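You operate a simulated robot arm through the tools that you are given. There is no shell and no other tool. Be economical: measure what you need, move in short steps, check, and stop when the job is done.

The job below is to be done with a simulated robot arm. You get a single attempt, and the scene is never put back.

## Task
Air the kitchen through the mesh till the misted clear pane is clear.
Fine: slide the frosted sash, leave the mesh shut; shut and latch the sash after.

Only the result counts: the job must be done as asked and must still hold three seconds after the hand-in. Knocking over, shifting, dropping, spilling or breaking anything else fails it.

## Robot
A 6-joint arm with a two-finger parallel gripper, fixed in place. Base frame: the origin is at the foot of the arm, x ahead of it, y to its left, z up. Units: mm, rad, N and s.
With the tool pointing down near the work surface it reaches from about 260 to 680 mm from the base axis. Its first joint turns from -2.897 to 2.897 rad. Payload 4.1 kg.
The TCP is the grasp point between the finger pads, 23 mm short of the fingertips. In the tool frame z runs along the fingers and y along their closing line. Largest opening 94 mm; finger width 38, thickness 10; the body of the gripper, 54 by 96 mm, starts 39 mm behind the TCP.
Orientation is that of the tool frame in the base frame, as a unit quaternion [w, x, y, z]. With the fingers straight down and closing along the base's y, the tool's x points along the base's -x, its y along +y and its z along -z.

## Interface
- The arm moves only by the tool send_rows. Its argument "increments" is a list of rows, each an object of numbers (a shift or turn left out is 0, a gripper value left out holds the last): "grip": the closure in counts, from 0 (fully open) to 255 (shut); "x", "y", "z": the shift along the tool's x, y, z in m; "wx", "wy", "wz": the turn, a rotation vector about the tool's x, y, z in rad. In form: [{"grip": .., "x": .., "y": .., "z": .., "wx": .., "wy": .., "wz": ..}, ...]. A call has 1 to 12 rows; each row is the pose to reach, as a shift and turn from the pose commanded when the call began, along the tool's axes at that moment. Each row takes 0.2 s and may step no farther than 50 mm and 0.15 rad from the row before; otherwise, or with a gripper value out of range, the whole call is refused. Where a pose cannot be reached the arm comes as near as it can. A force on the tool above 90 N (or 10 N above the force at the start of the call, whichever is more), or a blocked arm, ends the call early, and 0.2 s more pass. The fingers move at their own pace (about 45 mm/s each) and stop on an object; they squeeze with about 21 N. The grip force told is the motor's: it shows also when the fingers shut on nothing. Time passes only in rows, and 0.2 s behind the last, so rows that repeat a pose let the fingers close. The reply holds the time, the measured pose of the TCP, the force on the tool along the base axes, the opening and the grip force, in the units named above and with some noise.
- Cameras (640 x 400 px; columns grow to the right, rows downward): "scene" is fixed at [218.5, 498.1, 1725.5]; the picture's right is [-0.99, 0.16, 0.00], its down [0.06, 0.38, -0.92] and it looks along [-0.15, -0.91, -0.39] (base axes); focal length 316 px, centre (320, 200). "wrist" rides on the gripper at [-39, 0, -44] in the tool frame; the picture's right is [0.00, -1.00, 0.00], its down [0.97, 0.00, -0.24] and it looks along [0.24, 0.00, 0.97] (tool axes); focal length 218 px, centre (320, 200). There is no depth. A picture from a camera that has moved, and an enlarged one, comes with that camera's place and axes in the base frame and with its lens.
- grab_frame(camera): a new picture of that camera. The clock stands still meanwhile.
- raise_lower(by): slides the trunk up (or, below 0, down) by that many mm; the arm rides with it, the base frame stays. It gives what a move gives, with no picture.
- enlarge(camera, box): a new picture of the part [left, top, right, bottom] of that camera's present view, enlarged. The clock stands still meanwhile.
- close_job(): hands the job in; it is judged then, once.

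Go step by step. Nothing tells you positions but the pictures and the camera data: compare them with the known pose of the tool, close in by small moves and look again before you grip or let go. The budget is 120 turns and 68 pictures, counting those below and the enlarged ones. Unless the task says otherwise, let go and move clear before handing in, and close with one line.

The tools are called after ">>>" by a JSON object that holds its "fn" and its "kwargs". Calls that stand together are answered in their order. send_rows: Moves the arm, as the interface text tells. Its arguments: {"type":"object","properties":{"increments":{"type":"array"}},"required":["increments"]} The other tools are called the same way: raise_lower (by) slides the trunk up or down; grab_frame (camera) takes a picture; enlarge (camera, box) takes an enlarged picture of a part of a camera's view; close_job () hands the job in.

At the start:

```text
clock: 0.0
tool_pos: [114.6, -274.3, 1451.6]
ee_rot: [0.0, 0.0, 1.0, 0.0]
contact_force: [-0.1, 0.4, 0.7]
gripper_width: 93.8
grasp_force: 0.0
trunk travel left (down, up): [-577.0, 13.0]
```

scene: 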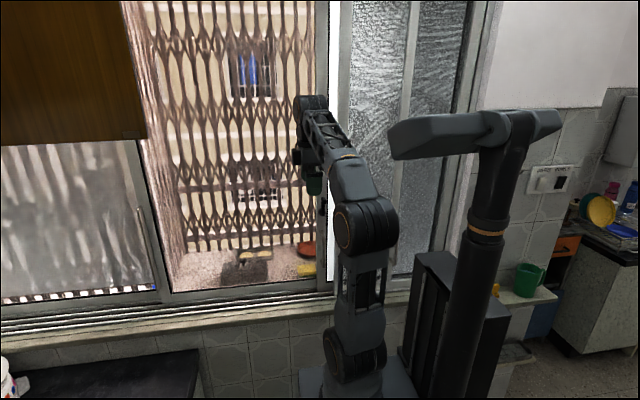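
wrist: 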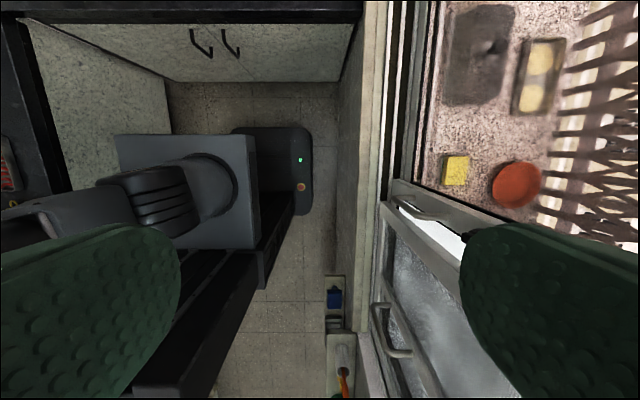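

I see a sliding window in front of the camera, with a frosted part on the right (behind the arm), a wide part in the middle and a misty-looking panel on the left. I'll enlarge the views to tell which panel is which before moving.

>>> {"fn": "enlarge", "kwargs": {"camera": "scene", "box": [0, 130, 200, 330]}}

>>> {"fn": "enlarge", "kwargs": {"camera": "scene", "box": [290, 0, 490, 300]}}

>>> {"fn": "enlarge", "kwargs": {"camera": "wrist", "box": [340, 150, 500, 400]}}

```text
2.00 times, centred on (100, 230) of scene
camera zoom: at [218.5, 498.1, 1725.5], right [-0.99, 0.16, 0.0], down [0.06, 0.38, -0.92], along [-0.15, -0.91, -0.39], focal length 633 px, centre (760, 140)
```

zoom: 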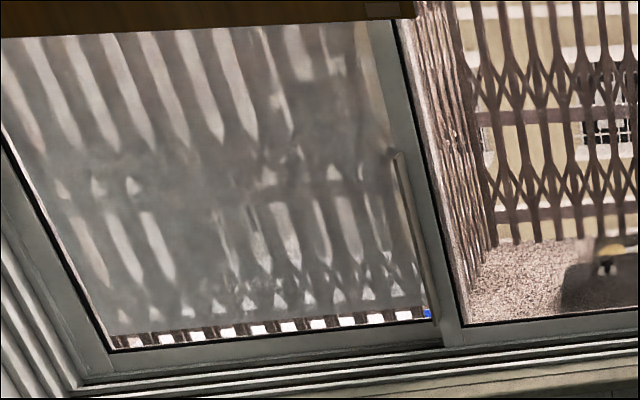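

```text
1.33 times, centred on (390, 150) of scene
camera zoom: at [218.5, 498.1, 1725.5], right [-0.99, 0.16, 0.0], down [0.06, 0.38, -0.92], along [-0.15, -0.91, -0.39], focal length 422 px, centre (227, 267)
```

zoom: 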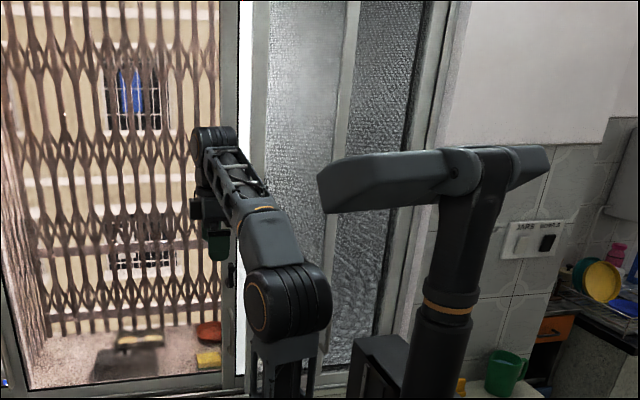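

```text
1.60 times, centred on (420, 275) of wrist
camera zoom: at [153.9, -275.0, 1494.9], right [0.0, -1.0, 0.0], down [-0.97, 0.0, 0.24], along [-0.24, 0.0, -0.97], focal length 349 px, centre (160, 80)
```

zoom: 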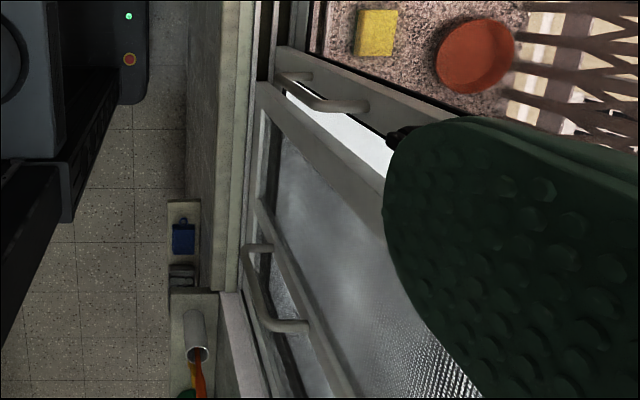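

The left panel is misted and shut. The frosted part on the right has two vertical D-handles at different depths and a black latch near the nearest stile. I'll turn the tool to face the window so the wrist camera can show the tracks, handles and latch.

>>> {"fn": "send_rows", "kwargs": {"increments": [{"wx": 0.0866, "wy": -0.0866, "wz": 0.0866, "y": 0.01}, {"wx": 0.1732, "wy": -0.1732, "wz": 0.1732, "y": 0.02}, {"wx": 0.2598, "wy": -0.2598, "wz": 0.2598, "y": 0.03}, {"wx": 0.3464, "wy": -0.3464, "wz": 0.3464, "y": 0.04}, {"wx": 0.433, "wy": -0.433, "wz": 0.433, "y": 0.04}, {"wx": 0.5196, "wy": -0.5196, "wz": 0.5196, "y": 0.04}]}}

>>> {"fn": "grab_frame", "kwargs": {"camera": "scene"}}

```text
clock: 1.4
tool_pos: [113.1, -235.1, 1451.9]
ee_rot: [0.252, 0.252, 0.9, -0.252]
contact_force: [0.5, 0.4, -0.1]
gripper_width: 94.1
grasp_force: 0.1
trunk travel left (down, up): [-577.0, 13.0]
```

```text
62 pictures are left
```

scene: 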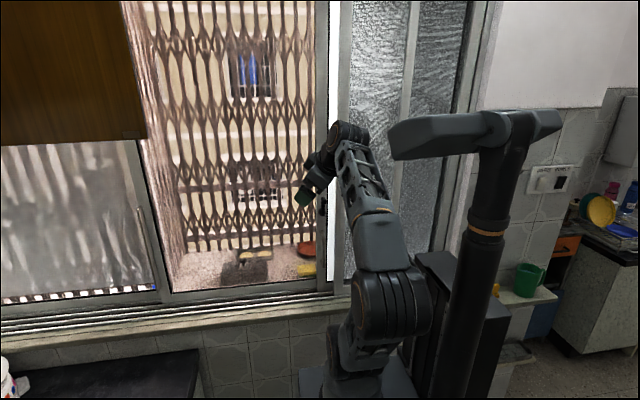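

The turn goes well and nothing is near the window. I'll finish turning the tool to face it.

>>> {"fn": "send_rows", "kwargs": {"increments": [{"wx": 0.0862, "wy": -0.0862, "wz": 0.0862}, {"wx": 0.1724, "wy": -0.1724, "wz": 0.1724}, {"wx": 0.2586, "wy": -0.2586, "wz": 0.2586}, {"wx": 0.3448, "wy": -0.3448, "wz": 0.3448}, {"wx": 0.431, "wy": -0.431, "wz": 0.431}, {"wx": 0.5172, "wy": -0.5172, "wz": 0.5172}, {"wx": 0.6034, "wy": -0.6034, "wz": 0.6034}, {"wx": 0.6896, "wy": -0.6896, "wz": 0.6896}]}}

>>> {"fn": "grab_frame", "kwargs": {"camera": "wrist"}}

>>> {"fn": "grab_frame", "kwargs": {"camera": "scene"}}

```text
clock: 3.0
tool_pos: [54.6, -247.7, 1447.2]
ee_rot: [0.396, 0.541, 0.53, -0.519]
contact_force: [-0.3, -1.0, -0.1]
gripper_width: 94.1
grasp_force: 0.1
trunk travel left (down, up): [-577.0, 13.0]
stopped in row 7: the arm was blocked; the commanded pose is now the measured one
```

```text
61 pictures are left
camera wrist: at [66.1, -210.6, 1490.5], right [-0.98, 0.13, 0.12], down [-0.06, 0.39, -0.92], along [-0.16, -0.91, -0.38], focal length 218 px, centre (320, 200)
```

wrist: 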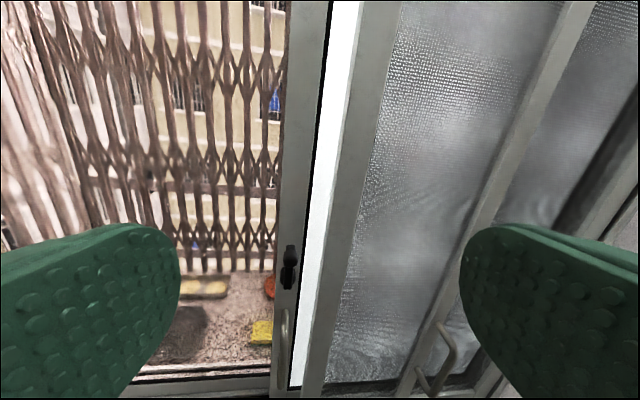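

```text
60 pictures are left
```

scene: 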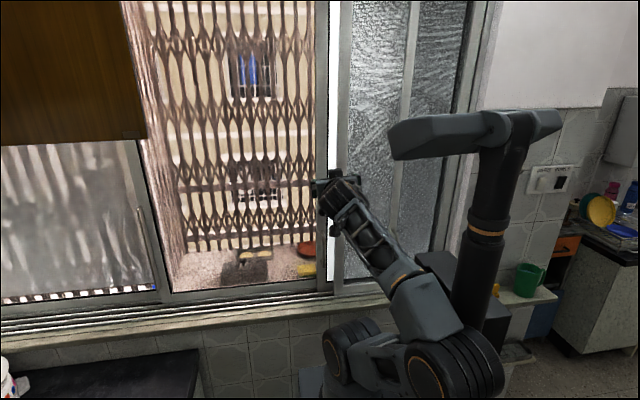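

Now I can see a stile with a black latch and a handle, a white strip next to it, and then a second framed panel with a mesh-like pattern and its own handle. I'll enlarge these to see which is the mesh and which the frosted sash.

>>> {"fn": "enlarge", "kwargs": {"camera": "wrist", "box": [240, 220, 400, 400]}}

>>> {"fn": "enlarge", "kwargs": {"camera": "wrist", "box": [380, 240, 540, 400]}}

>>> {"fn": "enlarge", "kwargs": {"camera": "wrist", "box": [260, 0, 640, 240]}}

```text
2.22 times, centred on (320, 310) of wrist
camera zoom: at [66.1, -210.6, 1490.5], right [-0.98, 0.13, 0.12], down [-0.06, 0.39, -0.92], along [-0.16, -0.91, -0.38], focal length 485 px, centre (320, -44)
```

zoom: 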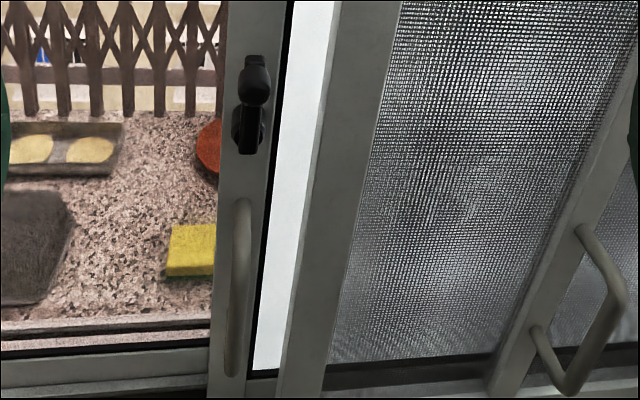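

```text
2.50 times, centred on (460, 320) of wrist
camera zoom: at [66.1, -210.6, 1490.5], right [-0.98, 0.13, 0.12], down [-0.06, 0.39, -0.92], along [-0.16, -0.91, -0.38], focal length 546 px, centre (-30, -100)
```

zoom: 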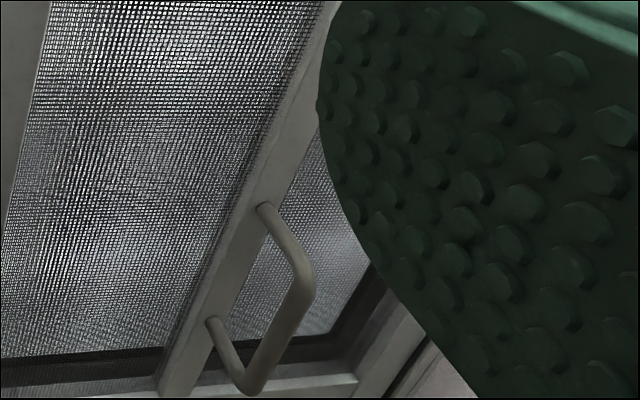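

```text
1.67 times, centred on (450, 120) of wrist
camera zoom: at [66.1, -210.6, 1490.5], right [-0.98, 0.13, 0.12], down [-0.06, 0.39, -0.92], along [-0.16, -0.91, -0.38], focal length 364 px, centre (103, 333)
```

zoom: 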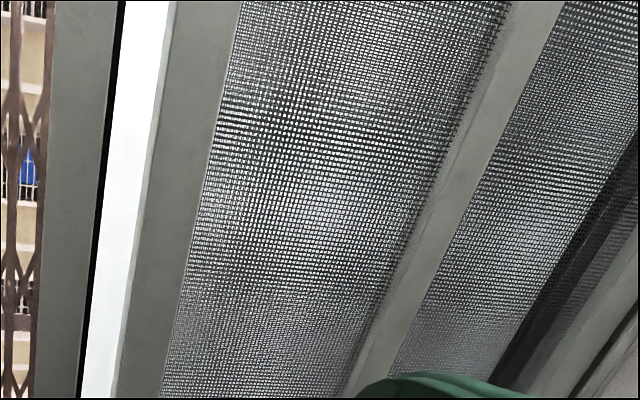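

The mesh sash is on the room side, with its handle on a mid bar. The frosted sash is behind it, with the latch on its left stile at about (57, -422, 1302) and its handle just below. I'll square up the tool, move closer to the latch and look.

>>> {"fn": "send_rows", "kwargs": {"increments": [{"x": 0.0205, "y": 0.006, "z": 0.0235}, {"x": 0.041, "y": 0.012, "z": 0.047}, {"x": 0.0615, "y": 0.018, "z": 0.0705, "wx": -0.045, "wy": -0.052, "wz": 0.037}, {"x": 0.082, "y": 0.0243, "z": 0.094, "wx": -0.09, "wy": -0.104, "wz": 0.075}, {"x": 0.082, "y": 0.0243, "z": 0.094, "wx": -0.134, "wy": -0.156, "wz": 0.112}]}}

>>> {"fn": "grab_frame", "kwargs": {"camera": "wrist"}}

```text
clock: 4.2
tool_pos: [69.6, -334.8, 1348.5]
ee_rot: [0.493, 0.506, 0.499, -0.502]
contact_force: [-0.4, -0.3, -0.1]
gripper_width: 94.0
grasp_force: 0.0
out of reach, approached as far as the arm can: row 4, 5
trunk travel left (down, up): [-577.0, 13.0]
```

```text
56 pictures are left
camera wrist: at [70.6, -292.0, 1387.1], right [-1.0, 0.01, 0.0], down [0.0, 0.25, -0.97], along [-0.01, -0.97, -0.25], focal length 218 px, centre (320, 200)
```

wrist: 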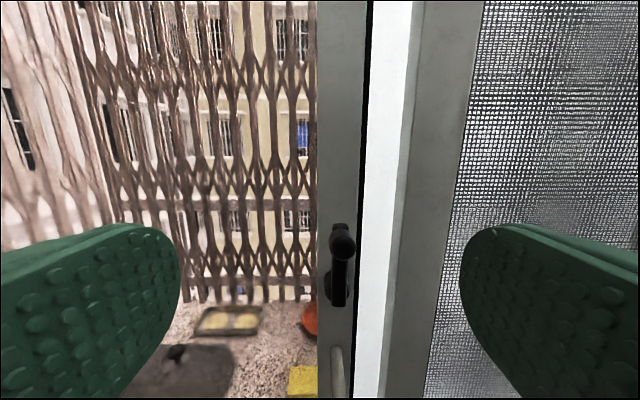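

The tool is now square to the window. I'll enlarge the latch to see its lever and how it's set.

>>> {"fn": "enlarge", "kwargs": {"camera": "wrist", "box": [290, 200, 400, 320]}}

>>> {"fn": "enlarge", "kwargs": {"camera": "scene", "box": [290, 160, 370, 250]}}

```text
3.33 times, centred on (345, 260) of wrist
camera zoom: at [70.6, -292.0, 1387.1], right [-1.0, 0.01, 0.0], down [0.0, 0.25, -0.97], along [-0.01, -0.97, -0.25], focal length 728 px, centre (237, 0)
```

zoom: 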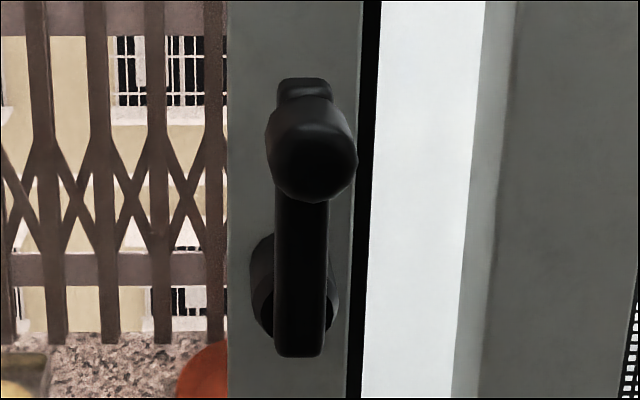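

```text
4.44 times, centred on (330, 205) of scene
camera zoom: at [218.5, 498.1, 1725.5], right [-0.99, 0.16, 0.0], down [0.06, 0.38, -0.92], along [-0.15, -0.91, -0.39], focal length 1406 px, centre (276, 178)
```

zoom: 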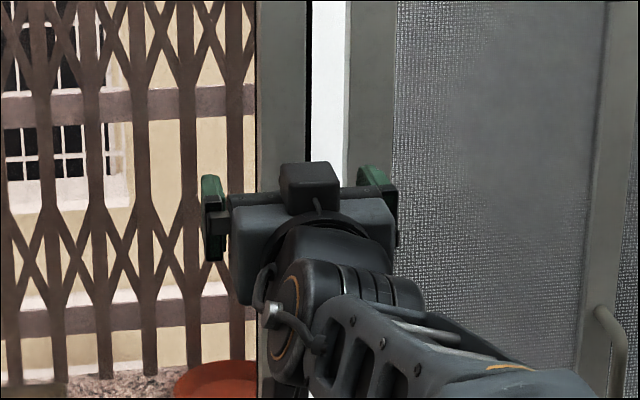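

The latch is a short lever standing up from a round base, with a knob at its top. I'll move left and look from the side to understand how it works.

>>> {"fn": "send_rows", "kwargs": {"increments": [{"x": 0.01, "y": 0.025}, {"x": 0.02, "y": 0.05, "wx": 0.1}, {"x": 0.03, "y": 0.07, "wx": 0.2}, {"x": 0.04, "y": 0.09, "wx": 0.3}, {"x": 0.04, "y": 0.1, "wx": 0.4}, {"x": 0.04, "y": 0.11, "wx": 0.5}]}}

>>> {"fn": "grab_frame", "kwargs": {"camera": "wrist"}}

```text
clock: 4.9
tool_pos: [38.0, -338.2, 1335.9]
ee_rot: [-0.399, -0.587, -0.379, 0.594]
contact_force: [0.1, 0.8, 0.2]
gripper_width: 94.2
grasp_force: 0.0
out of reach, approached as far as the arm can: row 1, 2
trunk travel left (down, up): [-577.0, 13.0]
stopped in row 3: the arm was blocked; the commanded pose is now the measured one
```

```text
53 pictures are left
camera wrist: at [56.6, -296.3, 1372.9], right [-0.92, 0.39, -0.02], down [0.1, 0.19, -0.98], along [-0.38, -0.9, -0.22], focal length 218 px, centre (320, 200)
```

wrist: 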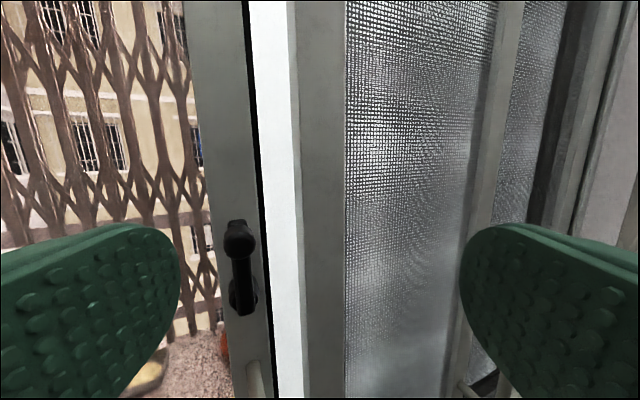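

The arm is folded too tight here because its shoulder sits close below the wrist. Lowering the trunk should give it room, so I'll lower it in stages and raise the hand to match.

>>> {"fn": "raise_lower", "kwargs": {"by": -120}}

>>> {"fn": "grab_frame", "kwargs": {"camera": "scene"}}

```text
clock: 6.4
tool_pos: [39.0, -337.4, 1216.9]
ee_rot: [-0.4, -0.587, -0.379, 0.593]
contact_force: [-0.4, -0.7, 0.5]
gripper_width: 93.9
grasp_force: 0.0
trunk travel left (down, up): [-457.0, 133.0]
```

```text
52 pictures are left
```

scene: 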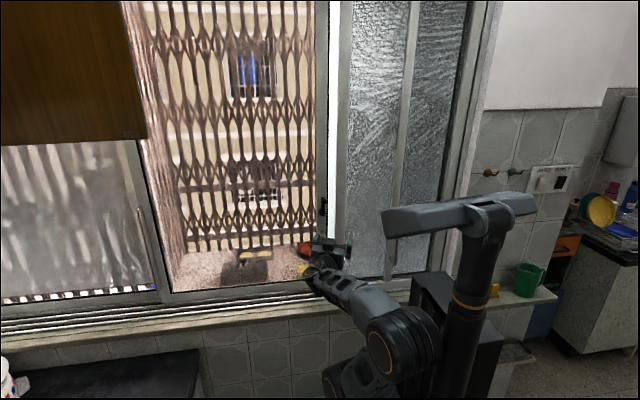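

The scene view is clear now and the trunk is lower. I'll raise the hand and shift it left for the side view of the latch.

>>> {"fn": "send_rows", "kwargs": {"increments": [{"x": -0.027, "y": 0.02, "z": -0.0105}, {"x": -0.055, "y": 0.04, "z": -0.021}, {"x": -0.082, "y": 0.06, "z": -0.031}, {"x": -0.11, "y": 0.081, "z": -0.042}, {"x": -0.11, "y": 0.081, "z": -0.042}]}}

>>> {"fn": "grab_frame", "kwargs": {"camera": "wrist"}}

```text
clock: 7.0
tool_pos: [9.3, -329.4, 1263.1]
ee_rot: [-0.333, -0.624, -0.319, 0.631]
contact_force: [-0.4, 0.5, -0.3]
gripper_width: 93.9
grasp_force: 0.0
trunk travel left (down, up): [-457.0, 133.0]
stopped in row 3: the arm was blocked; the commanded pose is now the measured one
```

```text
51 pictures are left
camera wrist: at [35.8, -293.6, 1300.2], right [-0.82, 0.57, -0.01], down [0.14, 0.17, -0.97], along [-0.56, -0.8, -0.22], focal length 218 px, centre (320, 200)
```

wrist: 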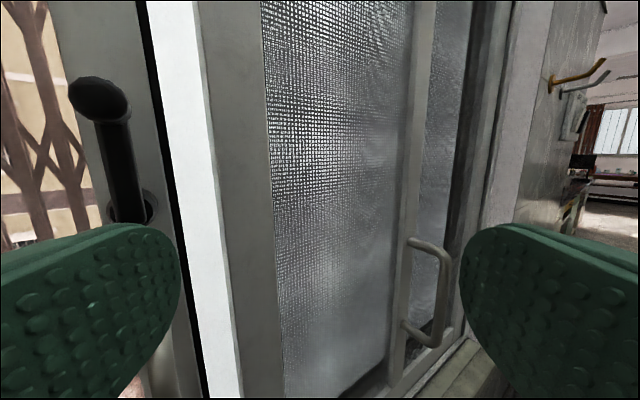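

The arm is blocked because, with this yaw, its elbow swings into the column behind it. I'll square the tool up again and then lower the trunk further so the arm stands straighter.

>>> {"fn": "send_rows", "kwargs": {"increments": [{"y": 0.01, "z": -0.006, "wx": -0.12}, {"y": 0.02, "z": -0.012, "wx": -0.24}, {"y": 0.03, "z": -0.018, "wx": -0.36}, {"y": 0.042, "z": -0.024, "wx": -0.48}, {"y": 0.042, "z": -0.024, "wx": -0.61}]}}

>>> {"fn": "grab_frame", "kwargs": {"camera": "scene"}}

```text
clock: 8.2
tool_pos: [68.5, -337.4, 1258.9]
ee_rot: [-0.502, -0.498, -0.492, 0.508]
contact_force: [-0.4, -0.3, 0.2]
gripper_width: 94.0
grasp_force: 0.0
out of reach, approached as far as the arm can: row 5
trunk travel left (down, up): [-457.0, 133.0]
```

```text
50 pictures are left
```

scene: 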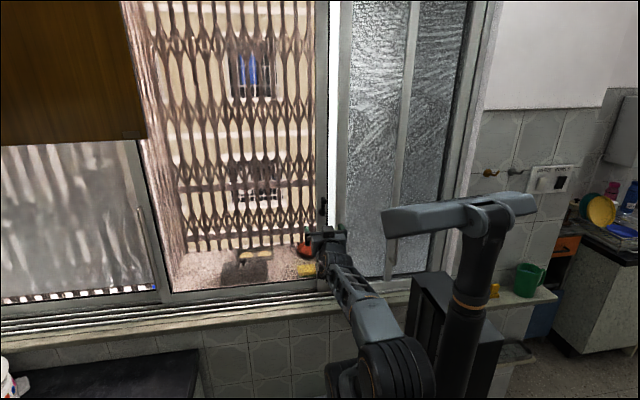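

The hand is square to the window again. I'll lower the trunk another 150 mm and raise the hand by the same amount.

>>> {"fn": "raise_lower", "kwargs": {"by": -130}}

>>> {"fn": "send_rows", "kwargs": {"increments": [{"x": -0.04}, {"x": -0.08}, {"x": -0.12}, {"x": -0.15}, {"x": -0.15}]}}

>>> {"fn": "grab_frame", "kwargs": {"camera": "wrist"}}

```text
clock: 9.8
tool_pos: [67.3, -336.3, 1131.0]
ee_rot: [-0.502, -0.498, -0.491, 0.509]
contact_force: [-0.9, -0.8, 0.5]
gripper_width: 93.9
grasp_force: 0.1
trunk travel left (down, up): [-327.0, 263.0]
```

```text
clock: 11.0
tool_pos: [66.9, -332.9, 1279.7]
ee_rot: [-0.502, -0.498, -0.492, 0.509]
contact_force: [0.8, 0.1, 0.2]
gripper_width: 93.9
grasp_force: 0.1
trunk travel left (down, up): [-327.0, 263.0]
```

```text
49 pictures are left
camera wrist: at [67.8, -288.4, 1316.6], right [-1.0, 0.01, 0.0], down [0.0, 0.22, -0.98], along [-0.01, -0.98, -0.22], focal length 218 px, centre (320, 200)
```

wrist: 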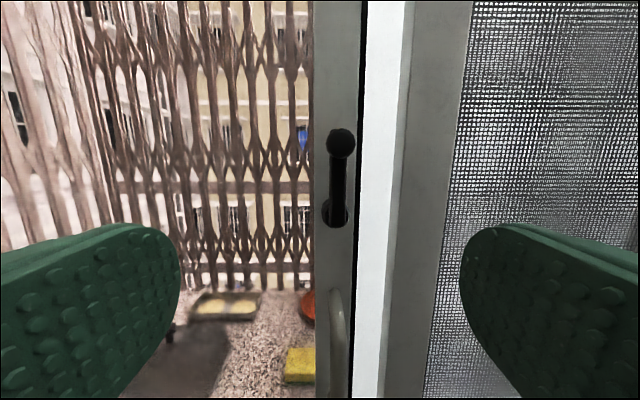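

I place the knob at about (55, -424, 1321), 50 mm above its pivot at z ≈ 1271, on a stile face at y ≈ -450. I'll narrow the fingers and approach in front of the knob.

>>> {"fn": "send_rows", "kwargs": {"increments": [{"grip": 160, "x": -0.02, "y": -0.006, "z": 0.01}, {"x": -0.041, "y": -0.012, "z": 0.03}, {"x": -0.041, "y": -0.012, "z": 0.05}, {"x": -0.041, "y": -0.012, "z": 0.055}]}}

>>> {"fn": "grab_frame", "kwargs": {"camera": "wrist"}}

>>> {"fn": "enlarge", "kwargs": {"camera": "scene", "box": [280, 160, 370, 250]}}

```text
clock: 12.0
tool_pos: [53.7, -387.7, 1322.7]
ee_rot: [-0.503, -0.497, -0.491, 0.508]
contact_force: [0.4, 0.4, -0.1]
gripper_width: 34.9
grasp_force: 0.0
trunk travel left (down, up): [-327.0, 263.0]
```

```text
48 pictures are left
camera wrist: at [55.8, -342.4, 1359.5], right [-1.0, 0.01, 0.0], down [0.0, 0.22, -0.98], along [-0.01, -0.98, -0.22], focal length 218 px, centre (320, 200)
```

wrist: 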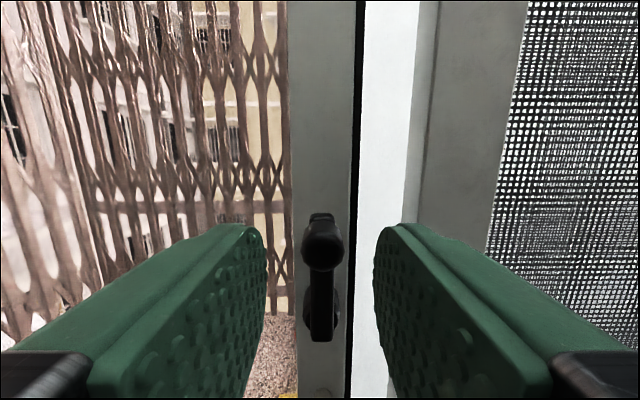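

```text
4.44 times, centred on (325, 205) of scene
camera zoom: at [218.5, 498.1, 1725.5], right [-0.99, 0.16, 0.0], down [0.06, 0.38, -0.92], along [-0.15, -0.91, -0.39], focal length 1406 px, centre (298, 178)
```

zoom: 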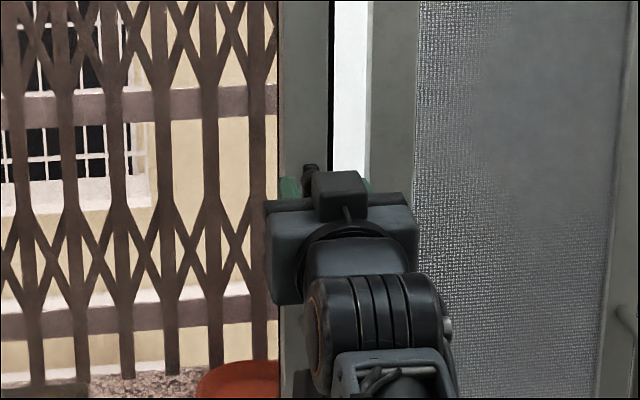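

The knob is centred between the fingers. I'll advance 30 mm and close on it gently, then check the force.

>>> {"fn": "send_rows", "kwargs": {"increments": [{"z": 0.015}, {"z": 0.03}, {"z": 0.03, "grip": 255}, {"z": 0.03}, {"z": 0.03}, {"z": 0.03}]}}

>>> {"fn": "grab_frame", "kwargs": {"camera": "wrist"}}

```text
clock: 13.4
tool_pos: [54.4, -416.9, 1321.8]
ee_rot: [-0.503, -0.498, -0.49, 0.509]
contact_force: [0.4, -1.1, -0.5]
gripper_width: 16.9
grasp_force: 44.7
trunk travel left (down, up): [-327.0, 263.0]
```

```text
46 pictures are left
camera wrist: at [55.9, -372.3, 1360.2], right [-1.0, 0.01, 0.0], down [0.0, 0.22, -0.98], along [-0.01, -0.98, -0.22], focal length 218 px, centre (320, 200)
```

wrist: 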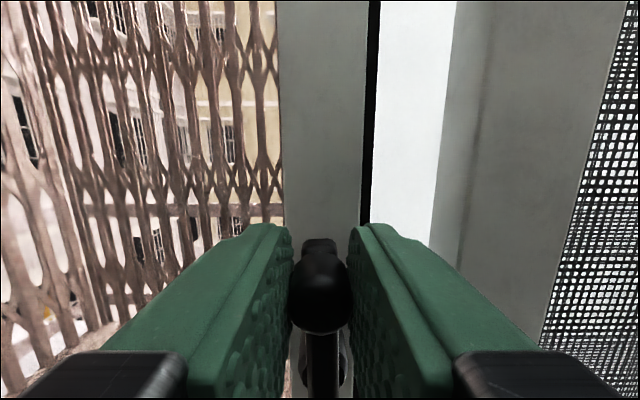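

The knob is held (17 mm wide). I'll test a small swing toward +x along the arc and read the force.

>>> {"fn": "send_rows", "kwargs": {"increments": [{"y": 0.004}, {"y": 0.007, "x": 0.0005}]}}

```text
clock: 14.0
tool_pos: [58.8, -415.8, 1323.1]
ee_rot: [-0.503, -0.497, -0.491, 0.509]
contact_force: [-5.3, -1.5, 2.2]
gripper_width: 17.1
grasp_force: 44.9
trunk travel left (down, up): [-327.0, 263.0]
```

It moves with about 5 N so far. I'll go a little further the same way.

>>> {"fn": "send_rows", "kwargs": {"increments": [{"y": 0.005, "x": 0.001}, {"y": 0.01, "x": 0.003}]}}

>>> {"fn": "grab_frame", "kwargs": {"camera": "wrist"}}

```text
clock: 14.6
tool_pos: [66.9, -417.5, 1322.6]
ee_rot: [-0.503, -0.497, -0.49, 0.51]
contact_force: [-26.3, -11.0, 20.0]
gripper_width: 18.1
grasp_force: 45.1
trunk travel left (down, up): [-327.0, 263.0]
```

```text
45 pictures are left
camera wrist: at [67.8, -371.8, 1359.1], right [-1.0, 0.01, 0.0], down [0.0, 0.21, -0.98], along [-0.01, -0.98, -0.21], focal length 218 px, centre (320, 200)
```

wrist: 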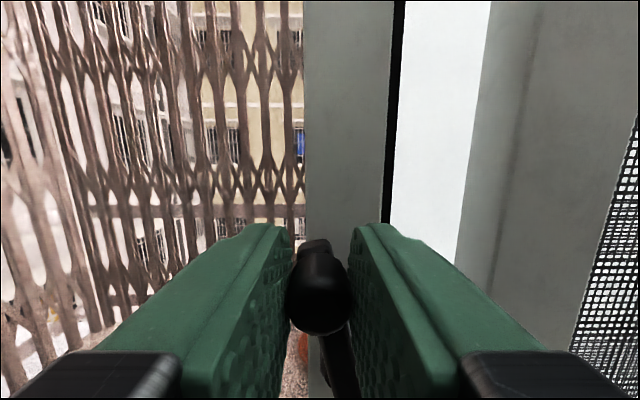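

The lever does turn toward +x, about 0.25 rad so far. I'll keep following the arc with a slightly larger radius.

>>> {"fn": "send_rows", "kwargs": {"increments": [{"y": 0.004, "x": 0.0005}, {"y": 0.009, "x": 0.003}, {"y": 0.013, "x": 0.0055}]}}

```text
clock: 15.4
tool_pos: [86.6, -416.8, 1318.3]
ee_rot: [0.509, 0.493, 0.489, -0.509]
contact_force: [3.6, -20.6, 45.5]
gripper_width: 24.6
grasp_force: 44.9
trunk travel left (down, up): [-327.0, 263.0]
```

The grip has widened and there's an upward force, so the knob may be slipping between the pads. I'll look.

>>> {"fn": "grab_frame", "kwargs": {"camera": "wrist"}}

```text
44 pictures are left
camera wrist: at [88.1, -371.1, 1356.2], right [-1.0, 0.0, 0.0], down [0.0, 0.2, -0.98], along [0.0, -0.98, -0.2], focal length 218 px, centre (320, 200)
```

wrist: 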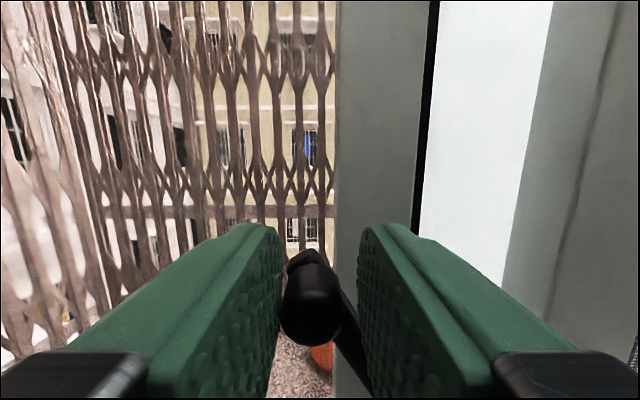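

The lever is at about 35–40° and the pads are wedging against its arm. I'll roll the hand to match the lever and set the radius to about 60 mm.

>>> {"fn": "send_rows", "kwargs": {"increments": [{"y": 0.003, "x": -0.005, "wz": -0.15}, {"y": 0.0045, "x": -0.005, "wz": -0.3}, {"y": 0.0045, "x": -0.005, "wz": -0.45}, {"y": 0.0045, "x": -0.005, "wz": -0.6}]}}

>>> {"fn": "grab_frame", "kwargs": {"camera": "wrist"}}

```text
clock: 16.4
tool_pos: [90.1, -417.1, 1317.1]
ee_rot: [-0.328, -0.331, -0.617, 0.634]
contact_force: [2.4, 9.1, -6.4]
gripper_width: 17.1
grasp_force: 44.4
trunk travel left (down, up): [-327.0, 263.0]
```

```text
43 pictures are left
camera wrist: at [112.7, -372.4, 1347.7], right [-0.82, 0.02, 0.57], down [-0.55, 0.23, -0.8], along [-0.15, -0.97, -0.18], focal length 218 px, centre (320, 200)
```

wrist: 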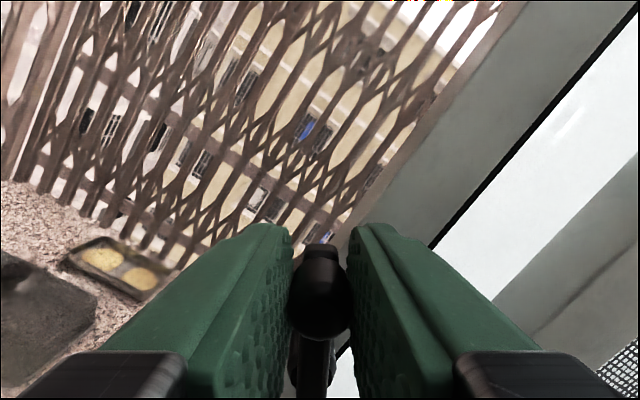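

That settled cleanly: the grip is back to 17 mm and the force is low. I'll continue the arc with the roll following it.

>>> {"fn": "send_rows", "kwargs": {"increments": [{"y": 0.009, "x": 0.0007, "wz": -0.15}, {"y": 0.0177, "x": 0.0027, "wz": -0.3}, {"y": 0.026, "x": 0.006, "wz": -0.45}, {"y": 0.0339, "x": 0.0105, "wz": -0.6}]}}

>>> {"fn": "grab_frame", "kwargs": {"camera": "wrist"}}

```text
clock: 17.4
tool_pos: [110.9, -416.0, 1292.9]
ee_rot: [-0.126, -0.131, -0.685, 0.705]
contact_force: [0.5, 5.4, 8.2]
gripper_width: 17.3
grasp_force: 45.6
trunk travel left (down, up): [-327.0, 263.0]
```

```text
42 pictures are left
camera wrist: at [149.2, -372.8, 1304.4], right [-0.36, 0.03, 0.93], down [-0.9, 0.24, -0.36], along [-0.23, -0.97, -0.06], focal length 218 px, centre (320, 200)
```

wrist: 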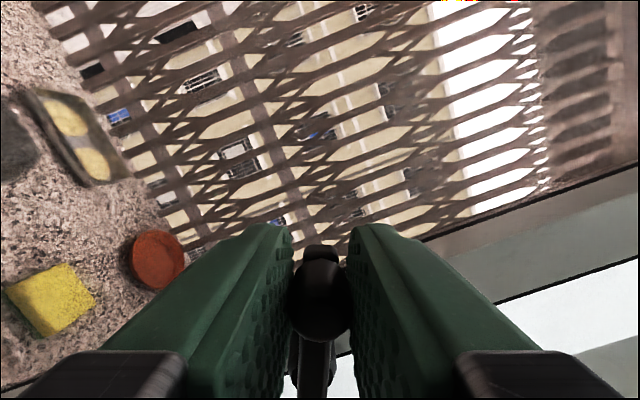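

The lever is now at about 65–70° with low force. I'll bring it on to horizontal.

>>> {"fn": "send_rows", "kwargs": {"increments": [{"y": 0.008, "x": 0.0005, "wz": -0.13}, {"y": 0.0155, "x": 0.002, "wz": -0.25}, {"y": 0.0225, "x": 0.0043, "wz": -0.37}]}}

>>> {"fn": "grab_frame", "kwargs": {"camera": "wrist"}}

```text
clock: 18.2
tool_pos: [116.7, -416.4, 1268.9]
ee_rot: [0.004, -0.004, -0.698, 0.716]
contact_force: [3.6, 8.8, 5.3]
gripper_width: 17.2
grasp_force: 44.1
trunk travel left (down, up): [-327.0, 263.0]
```

```text
41 pictures are left
camera wrist: at [156.6, -373.3, 1267.3], right [0.0, 0.02, 1.0], down [-0.97, 0.25, -0.01], along [-0.25, -0.97, 0.02], focal length 218 px, centre (320, 200)
```

wrist: 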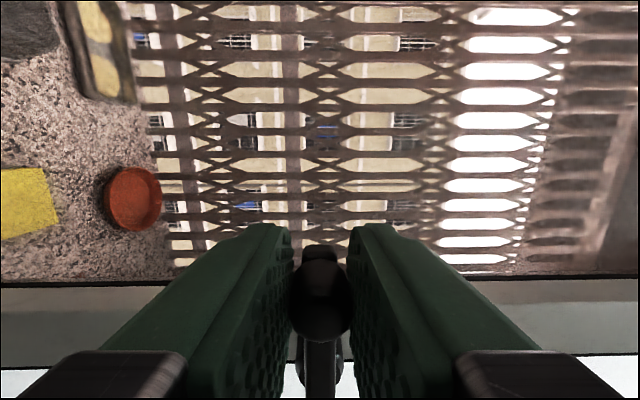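

The lever is horizontal with still little force. I'll probe a little further to see whether there's a stop here.

>>> {"fn": "send_rows", "kwargs": {"increments": [{"y": 0.006, "x": 0.0003, "wz": -0.1}, {"y": 0.0115, "x": 0.0011, "wz": -0.19}]}}

```text
clock: 18.8
tool_pos: [113.2, -417.0, 1267.4]
ee_rot: [0.071, 0.062, -0.689, 0.718]
contact_force: [4.6, -16.8, 55.2]
gripper_width: 17.7
grasp_force: 45.1
trunk travel left (down, up): [-327.0, 263.0]
```

There's a hard stop at 90°, so the lever is fully turned. I'll ease back, open and withdraw, then square the hand to the handle.

>>> {"fn": "send_rows", "kwargs": {"increments": [{"y": -0.006, "x": -0.0003, "wz": 0.1}, {"y": -0.0105, "x": -0.001, "wz": 0.19}, {"grip": 160, "y": -0.0105, "x": -0.001, "wz": 0.19}, {"y": -0.0105, "x": -0.001, "wz": 0.19}, {"y": -0.0105, "x": -0.001, "wz": 0.19, "z": -0.03}, {"y": -0.0105, "x": -0.001, "wz": 0.19, "z": -0.06}]}}

>>> {"fn": "grab_frame", "kwargs": {"camera": "wrist"}}

```text
clock: 20.2
tool_pos: [113.5, -366.2, 1259.9]
ee_rot: [0.013, -0.009, -0.706, 0.708]
contact_force: [0.9, -0.2, -0.9]
gripper_width: 35.1
grasp_force: 0.1
trunk travel left (down, up): [-327.0, 263.0]
```

```text
40 pictures are left
camera wrist: at [153.9, -324.7, 1257.5], right [0.0, 0.0, 1.0], down [-0.96, 0.27, 0.0], along [-0.27, -0.96, 0.01], focal length 218 px, centre (320, 200)
```

wrist: 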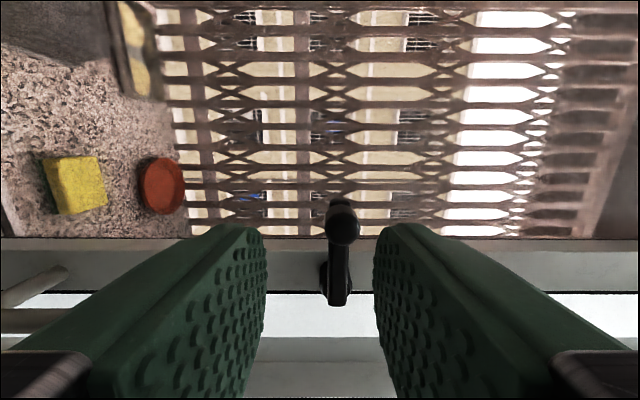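

The lever stays horizontal. I'll roll back upright and move down in front of the frosted sash's handle.

>>> {"fn": "send_rows", "kwargs": {"increments": [{"wz": 0.14, "x": 0.008, "y": 0.015, "z": -0.005}, {"wz": 0.28, "x": 0.015, "y": 0.03, "z": -0.01}, {"wz": 0.42, "x": 0.023, "y": 0.045, "z": -0.01}, {"wz": 0.56, "x": 0.03, "y": 0.06, "z": -0.01}, {"wz": 0.7, "x": 0.038, "y": 0.075, "z": -0.01}, {"wz": 0.84, "x": 0.045, "y": 0.09, "z": -0.01}, {"wz": 0.98, "x": 0.05, "y": 0.1, "z": -0.01}, {"wz": 1.12, "x": 0.054, "y": 0.1, "z": -0.01}, {"wz": 1.26, "x": 0.054, "y": 0.1, "z": -0.01}, {"wz": 1.4, "x": 0.054, "y": 0.1, "z": -0.01}, {"wz": 1.54, "x": 0.054, "y": 0.1, "z": -0.01}]}}

>>> {"fn": "grab_frame", "kwargs": {"camera": "wrist"}}

>>> {"fn": "grab_frame", "kwargs": {"camera": "scene"}}

```text
clock: 22.6
tool_pos: [64.8, -350.2, 1166.6]
ee_rot: [-0.496, -0.491, -0.498, 0.515]
contact_force: [0.4, -0.1, -0.2]
gripper_width: 35.1
grasp_force: 0.1
trunk travel left (down, up): [-327.0, 263.0]
```

```text
39 pictures are left
camera wrist: at [66.3, -305.4, 1203.0], right [-1.0, 0.01, 0.03], down [-0.02, 0.22, -0.98], along [-0.02, -0.98, -0.22], focal length 218 px, centre (320, 200)
```

wrist: 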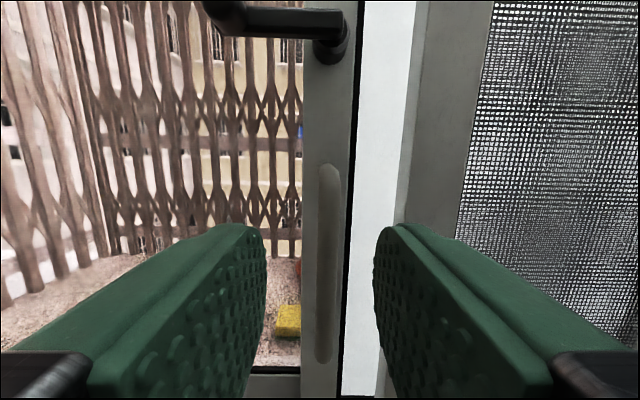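

```text
38 pictures are left
```

scene: 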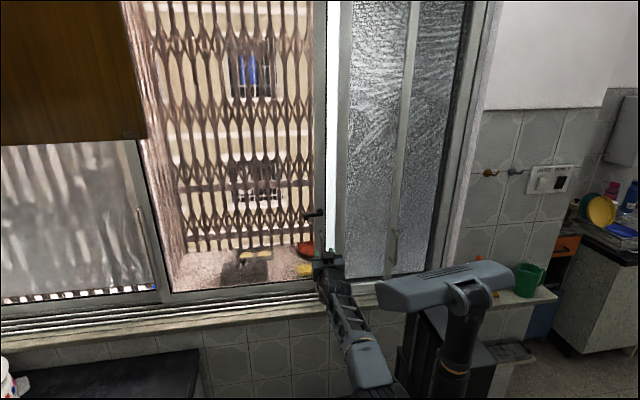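

The handle bar is at about x 58, y -430, running z 1060–1195. I'll move in front of it and look again before going in.

>>> {"fn": "send_rows", "kwargs": {"increments": [{"x": 0.018, "y": -0.005, "z": 0.01}, {"x": 0.036, "y": -0.007, "z": 0.025}, {"x": 0.036, "y": -0.007, "z": 0.042}]}}

>>> {"fn": "grab_frame", "kwargs": {"camera": "wrist"}}

```text
clock: 23.4
tool_pos: [73.3, -392.8, 1130.4]
ee_rot: [-0.494, -0.492, -0.498, 0.516]
contact_force: [-0.5, -0.2, -0.4]
gripper_width: 35.2
grasp_force: 0.1
out of reach, approached as far as the arm can: row 1, 2, 3
trunk travel left (down, up): [-327.0, 263.0]
```

```text
37 pictures are left
camera wrist: at [75.6, -347.7, 1167.3], right [-1.0, 0.02, 0.03], down [-0.02, 0.22, -0.98], along [-0.02, -0.98, -0.22], focal length 218 px, centre (320, 200)
```

wrist: 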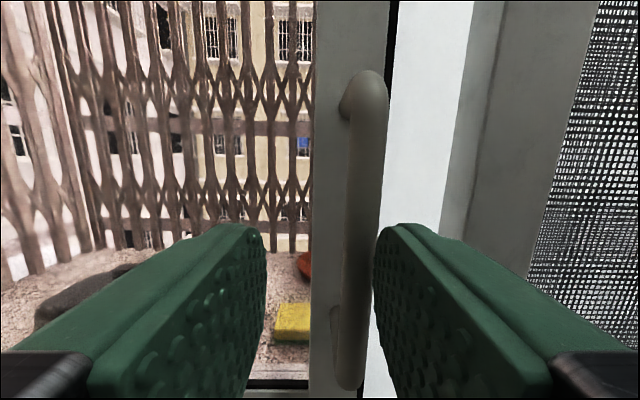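

The arm can't reach x = 58 at this height with the trunk here. I'll back off, raise the hand, lower the trunk 130 mm and come back.

>>> {"fn": "send_rows", "kwargs": {"increments": [{"z": -0.025}, {"z": -0.045, "x": -0.03}, {"z": -0.045, "x": -0.07}, {"z": -0.045, "x": -0.1}]}}

>>> {"fn": "raise_lower", "kwargs": {"by": -150}}

>>> {"fn": "send_rows", "kwargs": {"increments": [{"x": -0.01, "y": -0.005}, {"x": -0.03, "y": -0.01}, {"x": -0.05, "y": -0.015}]}}

```text
clock: 24.4
tool_pos: [76.1, -344.7, 1230.6]
ee_rot: [-0.494, -0.489, -0.499, 0.518]
contact_force: [0.5, 0.3, -0.2]
gripper_width: 35.1
grasp_force: 0.1
trunk travel left (down, up): [-327.0, 263.0]
```

```text
clock: 26.2
tool_pos: [75.8, -344.6, 1079.4]
ee_rot: [-0.496, -0.489, -0.499, 0.515]
contact_force: [0.1, -0.3, 0.1]
gripper_width: 35.2
grasp_force: 0.1
trunk travel left (down, up): [-177.0, 413.0]
```

```text
clock: 27.0
tool_pos: [63.4, -344.5, 1131.1]
ee_rot: [-0.494, -0.489, -0.499, 0.517]
contact_force: [0.0, -0.1, 1.0]
gripper_width: 34.9
grasp_force: 0.0
trunk travel left (down, up): [-177.0, 413.0]
```

Now it reaches. I'll advance to the handle, checking force, then close.

>>> {"fn": "send_rows", "kwargs": {"increments": [{"y": -0.006, "z": 0.025}, {"y": -0.006, "z": 0.048}]}}

>>> {"fn": "grab_frame", "kwargs": {"camera": "wrist"}}

```text
clock: 27.6
tool_pos: [57.5, -391.1, 1132.4]
ee_rot: [-0.496, -0.49, -0.499, 0.515]
contact_force: [0.2, 0.4, -0.7]
gripper_width: 34.9
grasp_force: 0.1
trunk travel left (down, up): [-177.0, 413.0]
```

```text
36 pictures are left
camera wrist: at [59.5, -347.5, 1169.1], right [-1.0, 0.01, 0.03], down [-0.03, 0.22, -0.98], along [-0.02, -0.98, -0.22], focal length 218 px, centre (320, 200)
```

wrist: 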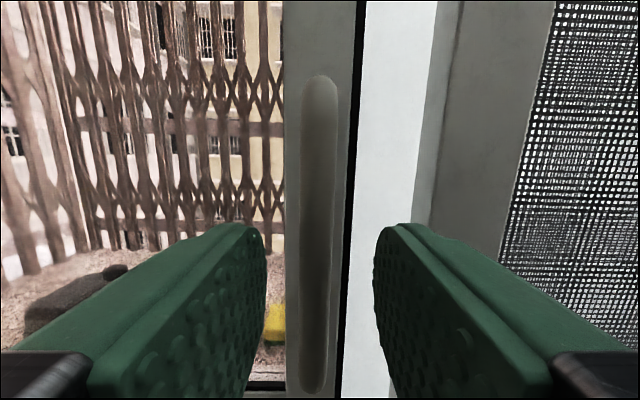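

The handle sits centrally between the fingers. I'll go in and grip.

>>> {"fn": "send_rows", "kwargs": {"increments": [{"z": 0.014}, {"z": 0.026}, {"z": 0.026, "grip": 255}, {"z": 0.026}, {"z": 0.026}, {"z": 0.026}]}}

>>> {"fn": "grab_frame", "kwargs": {"camera": "wrist"}}

```text
clock: 29.0
tool_pos: [57.3, -419.0, 1133.4]
ee_rot: [-0.496, -0.49, -0.498, 0.515]
contact_force: [6.5, 0.7, 0.0]
gripper_width: 12.2
grasp_force: 45.1
trunk travel left (down, up): [-177.0, 413.0]
```

```text
35 pictures are left
camera wrist: at [59.4, -373.0, 1169.7], right [-1.0, 0.01, 0.03], down [-0.02, 0.22, -0.98], along [-0.02, -0.98, -0.22], focal length 218 px, centre (320, 200)
```

wrist: 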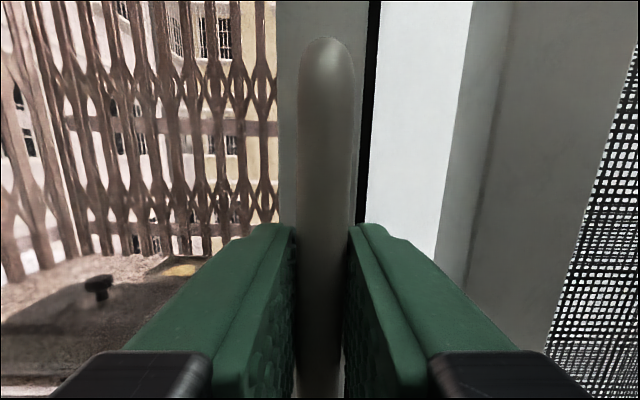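

The handle is gripped (12 mm). I'll test-slide 15 mm toward +x.

>>> {"fn": "send_rows", "kwargs": {"increments": [{"y": 0.005}, {"y": 0.01}, {"y": 0.015}]}}

```text
clock: 29.8
tool_pos: [70.7, -418.9, 1131.5]
ee_rot: [-0.497, -0.49, -0.498, 0.515]
contact_force: [-3.5, -5.4, 10.3]
gripper_width: 12.6
grasp_force: 45.4
trunk travel left (down, up): [-177.0, 413.0]
```

The sash slides freely, so it was latched and is now free. I'll slide it further open.

>>> {"fn": "send_rows", "kwargs": {"increments": [{"y": 0.02, "x": -0.0006, "z": -0.0002}, {"y": 0.04, "x": -0.0012, "z": -0.0004}, {"y": 0.06, "x": -0.0018, "z": -0.0006}, {"y": 0.08, "x": -0.0024, "z": -0.0008}, {"y": 0.1, "x": -0.003, "z": -0.001}, {"y": 0.12, "x": -0.0036, "z": -0.0012}, {"y": 0.14, "x": -0.0042, "z": -0.0014}, {"y": 0.16, "x": -0.0048, "z": -0.0016}]}}

>>> {"fn": "grab_frame", "kwargs": {"camera": "scene"}}

>>> {"fn": "grab_frame", "kwargs": {"camera": "wrist"}}

```text
clock: 31.6
tool_pos: [232.5, -418.5, 1133.0]
ee_rot: [-0.497, -0.488, -0.5, 0.515]
contact_force: [3.2, -6.2, 14.1]
gripper_width: 12.6
grasp_force: 45.2
trunk travel left (down, up): [-177.0, 413.0]
```

```text
34 pictures are left
```

scene: 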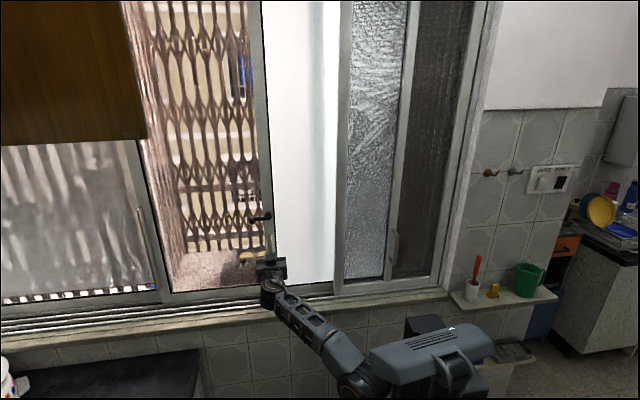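

```text
33 pictures are left
camera wrist: at [234.6, -372.7, 1169.7], right [-1.0, 0.01, 0.03], down [-0.03, 0.22, -0.98], along [-0.01, -0.98, -0.22], focal length 218 px, centre (320, 200)
```

wrist: 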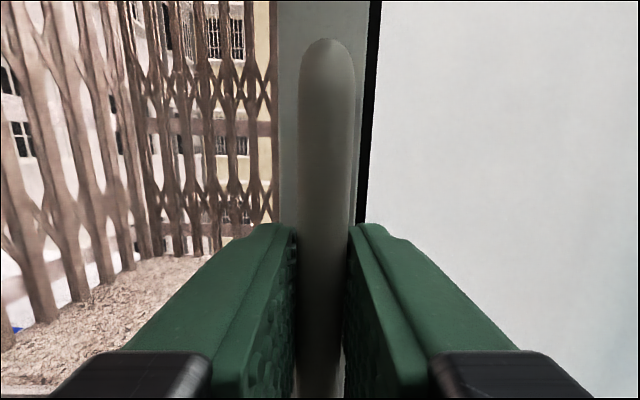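

The sash is sliding over the middle and the mesh alone now covers the right side. I'll open it more.

>>> {"fn": "send_rows", "kwargs": {"increments": [{"y": 0.02, "x": -0.0006, "z": -0.0002}, {"y": 0.04, "x": -0.0012, "z": -0.0004}, {"y": 0.06, "x": -0.0018, "z": -0.0006}, {"y": 0.08, "x": -0.0024, "z": -0.0008}, {"y": 0.1, "x": -0.003, "z": -0.001}, {"y": 0.12, "x": -0.0036, "z": -0.0012}, {"y": 0.14, "x": -0.0042, "z": -0.0014}, {"y": 0.16, "x": -0.0048, "z": -0.0016}, {"y": 0.18, "x": -0.0054, "z": -0.0018}]}}

>>> {"fn": "grab_frame", "kwargs": {"camera": "scene"}}

```text
clock: 33.6
tool_pos: [413.4, -417.7, 1133.0]
ee_rot: [-0.497, -0.488, -0.5, 0.514]
contact_force: [3.9, 3.5, 3.5]
gripper_width: 12.9
grasp_force: 44.5
trunk travel left (down, up): [-177.0, 413.0]
```

```text
32 pictures are left
```

scene: 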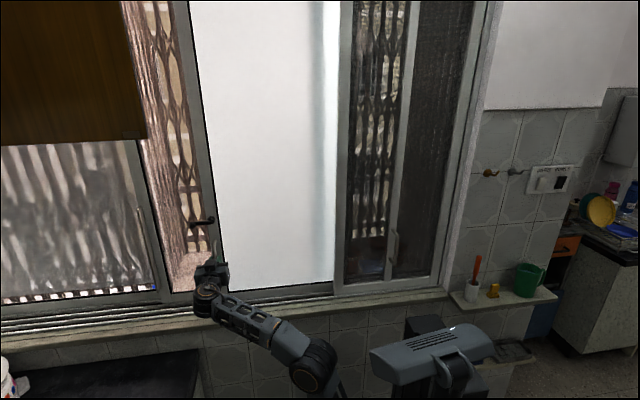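

The mesh is fully exposed on the right and the left pane already looks less misted. I'll hold here and wait.

>>> {"fn": "send_rows", "kwargs": {"increments": [{"x": 0}, {"x": 0}, {"x": 0}, {"x": 0}, {"x": 0}, {"x": 0}, {"x": 0}, {"x": 0}, {"x": 0}, {"x": 0}, {"x": 0}, {"x": 0}]}}

>>> {"fn": "send_rows", "kwargs": {"increments": [{"x": 0}, {"x": 0}, {"x": 0}, {"x": 0}, {"x": 0}, {"x": 0}, {"x": 0}, {"x": 0}, {"x": 0}, {"x": 0}, {"x": 0}, {"x": 0}]}}

>>> {"fn": "enlarge", "kwargs": {"camera": "scene", "box": [0, 130, 200, 330]}}

```text
clock: 36.2
tool_pos: [412.1, -418.7, 1132.1]
ee_rot: [-0.496, -0.489, -0.499, 0.516]
contact_force: [4.6, 8.9, -3.3]
gripper_width: 12.7
grasp_force: 44.9
trunk travel left (down, up): [-177.0, 413.0]
```

```text
clock: 38.8
tool_pos: [411.4, -417.4, 1134.2]
ee_rot: [-0.495, -0.489, -0.499, 0.516]
contact_force: [3.3, 10.8, -6.8]
gripper_width: 12.8
grasp_force: 44.8
trunk travel left (down, up): [-177.0, 413.0]
```

```text
2.00 times, centred on (100, 230) of scene
camera zoom: at [218.5, 498.1, 1725.5], right [-0.99, 0.16, 0.0], down [0.06, 0.38, -0.92], along [-0.15, -0.91, -0.39], focal length 633 px, centre (760, 140)
```

zoom: 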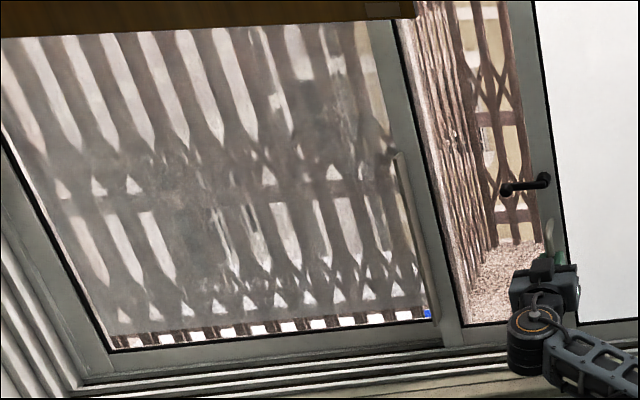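

The mist is thinning slowly. I'll keep waiting in longer stretches.

>>> {"fn": "send_rows", "kwargs": {"increments": [{"x": 0}, {"x": 0}, {"x": 0}, {"x": 0}, {"x": 0}, {"x": 0}, {"x": 0}, {"x": 0}, {"x": 0}, {"x": 0}, {"x": 0}, {"x": 0}]}}

>>> {"fn": "send_rows", "kwargs": {"increments": [{"x": 0}, {"x": 0}, {"x": 0}, {"x": 0}, {"x": 0}, {"x": 0}, {"x": 0}, {"x": 0}, {"x": 0}, {"x": 0}, {"x": 0}, {"x": 0}]}}

>>> {"fn": "send_rows", "kwargs": {"increments": [{"x": 0}, {"x": 0}, {"x": 0}, {"x": 0}, {"x": 0}, {"x": 0}, {"x": 0}, {"x": 0}, {"x": 0}, {"x": 0}, {"x": 0}, {"x": 0}]}}

>>> {"fn": "send_rows", "kwargs": {"increments": [{"x": 0}, {"x": 0}, {"x": 0}, {"x": 0}, {"x": 0}, {"x": 0}, {"x": 0}, {"x": 0}, {"x": 0}, {"x": 0}, {"x": 0}, {"x": 0}]}}

>>> {"fn": "enlarge", "kwargs": {"camera": "scene", "box": [0, 130, 200, 330]}}

```text
clock: 41.4
tool_pos: [411.6, -417.7, 1133.5]
ee_rot: [-0.496, -0.49, -0.499, 0.516]
contact_force: [2.4, 8.4, -7.0]
gripper_width: 12.8
grasp_force: 45.0
trunk travel left (down, up): [-177.0, 413.0]
```

```text
clock: 44.0
tool_pos: [411.2, -417.4, 1132.5]
ee_rot: [-0.496, -0.49, -0.499, 0.515]
contact_force: [2.1, 6.8, -5.2]
gripper_width: 13.0
grasp_force: 45.0
trunk travel left (down, up): [-177.0, 413.0]
```

```text
clock: 46.6
tool_pos: [410.6, -417.1, 1133.4]
ee_rot: [-0.496, -0.491, -0.499, 0.515]
contact_force: [2.4, 4.2, -2.6]
gripper_width: 12.6
grasp_force: 45.2
trunk travel left (down, up): [-177.0, 413.0]
```

```text
clock: 49.2
tool_pos: [411.5, -418.1, 1132.3]
ee_rot: [-0.496, -0.489, -0.499, 0.515]
contact_force: [-0.2, 8.9, -7.0]
gripper_width: 12.8
grasp_force: 45.5
trunk travel left (down, up): [-177.0, 413.0]
```

```text
2.00 times, centred on (100, 230) of scene
camera zoom: at [218.5, 498.1, 1725.5], right [-0.99, 0.16, 0.0], down [0.06, 0.38, -0.92], along [-0.15, -0.91, -0.39], focal length 633 px, centre (760, 140)
```

zoom: 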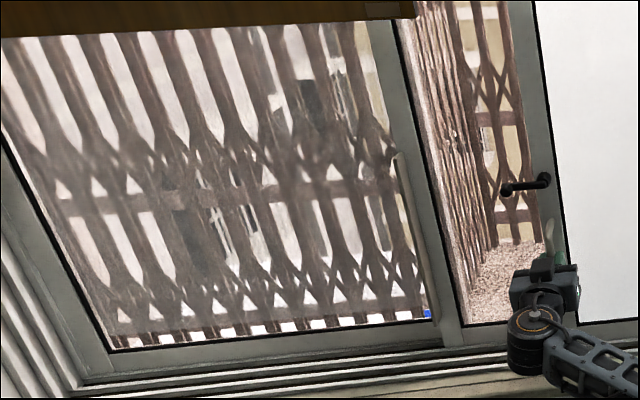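

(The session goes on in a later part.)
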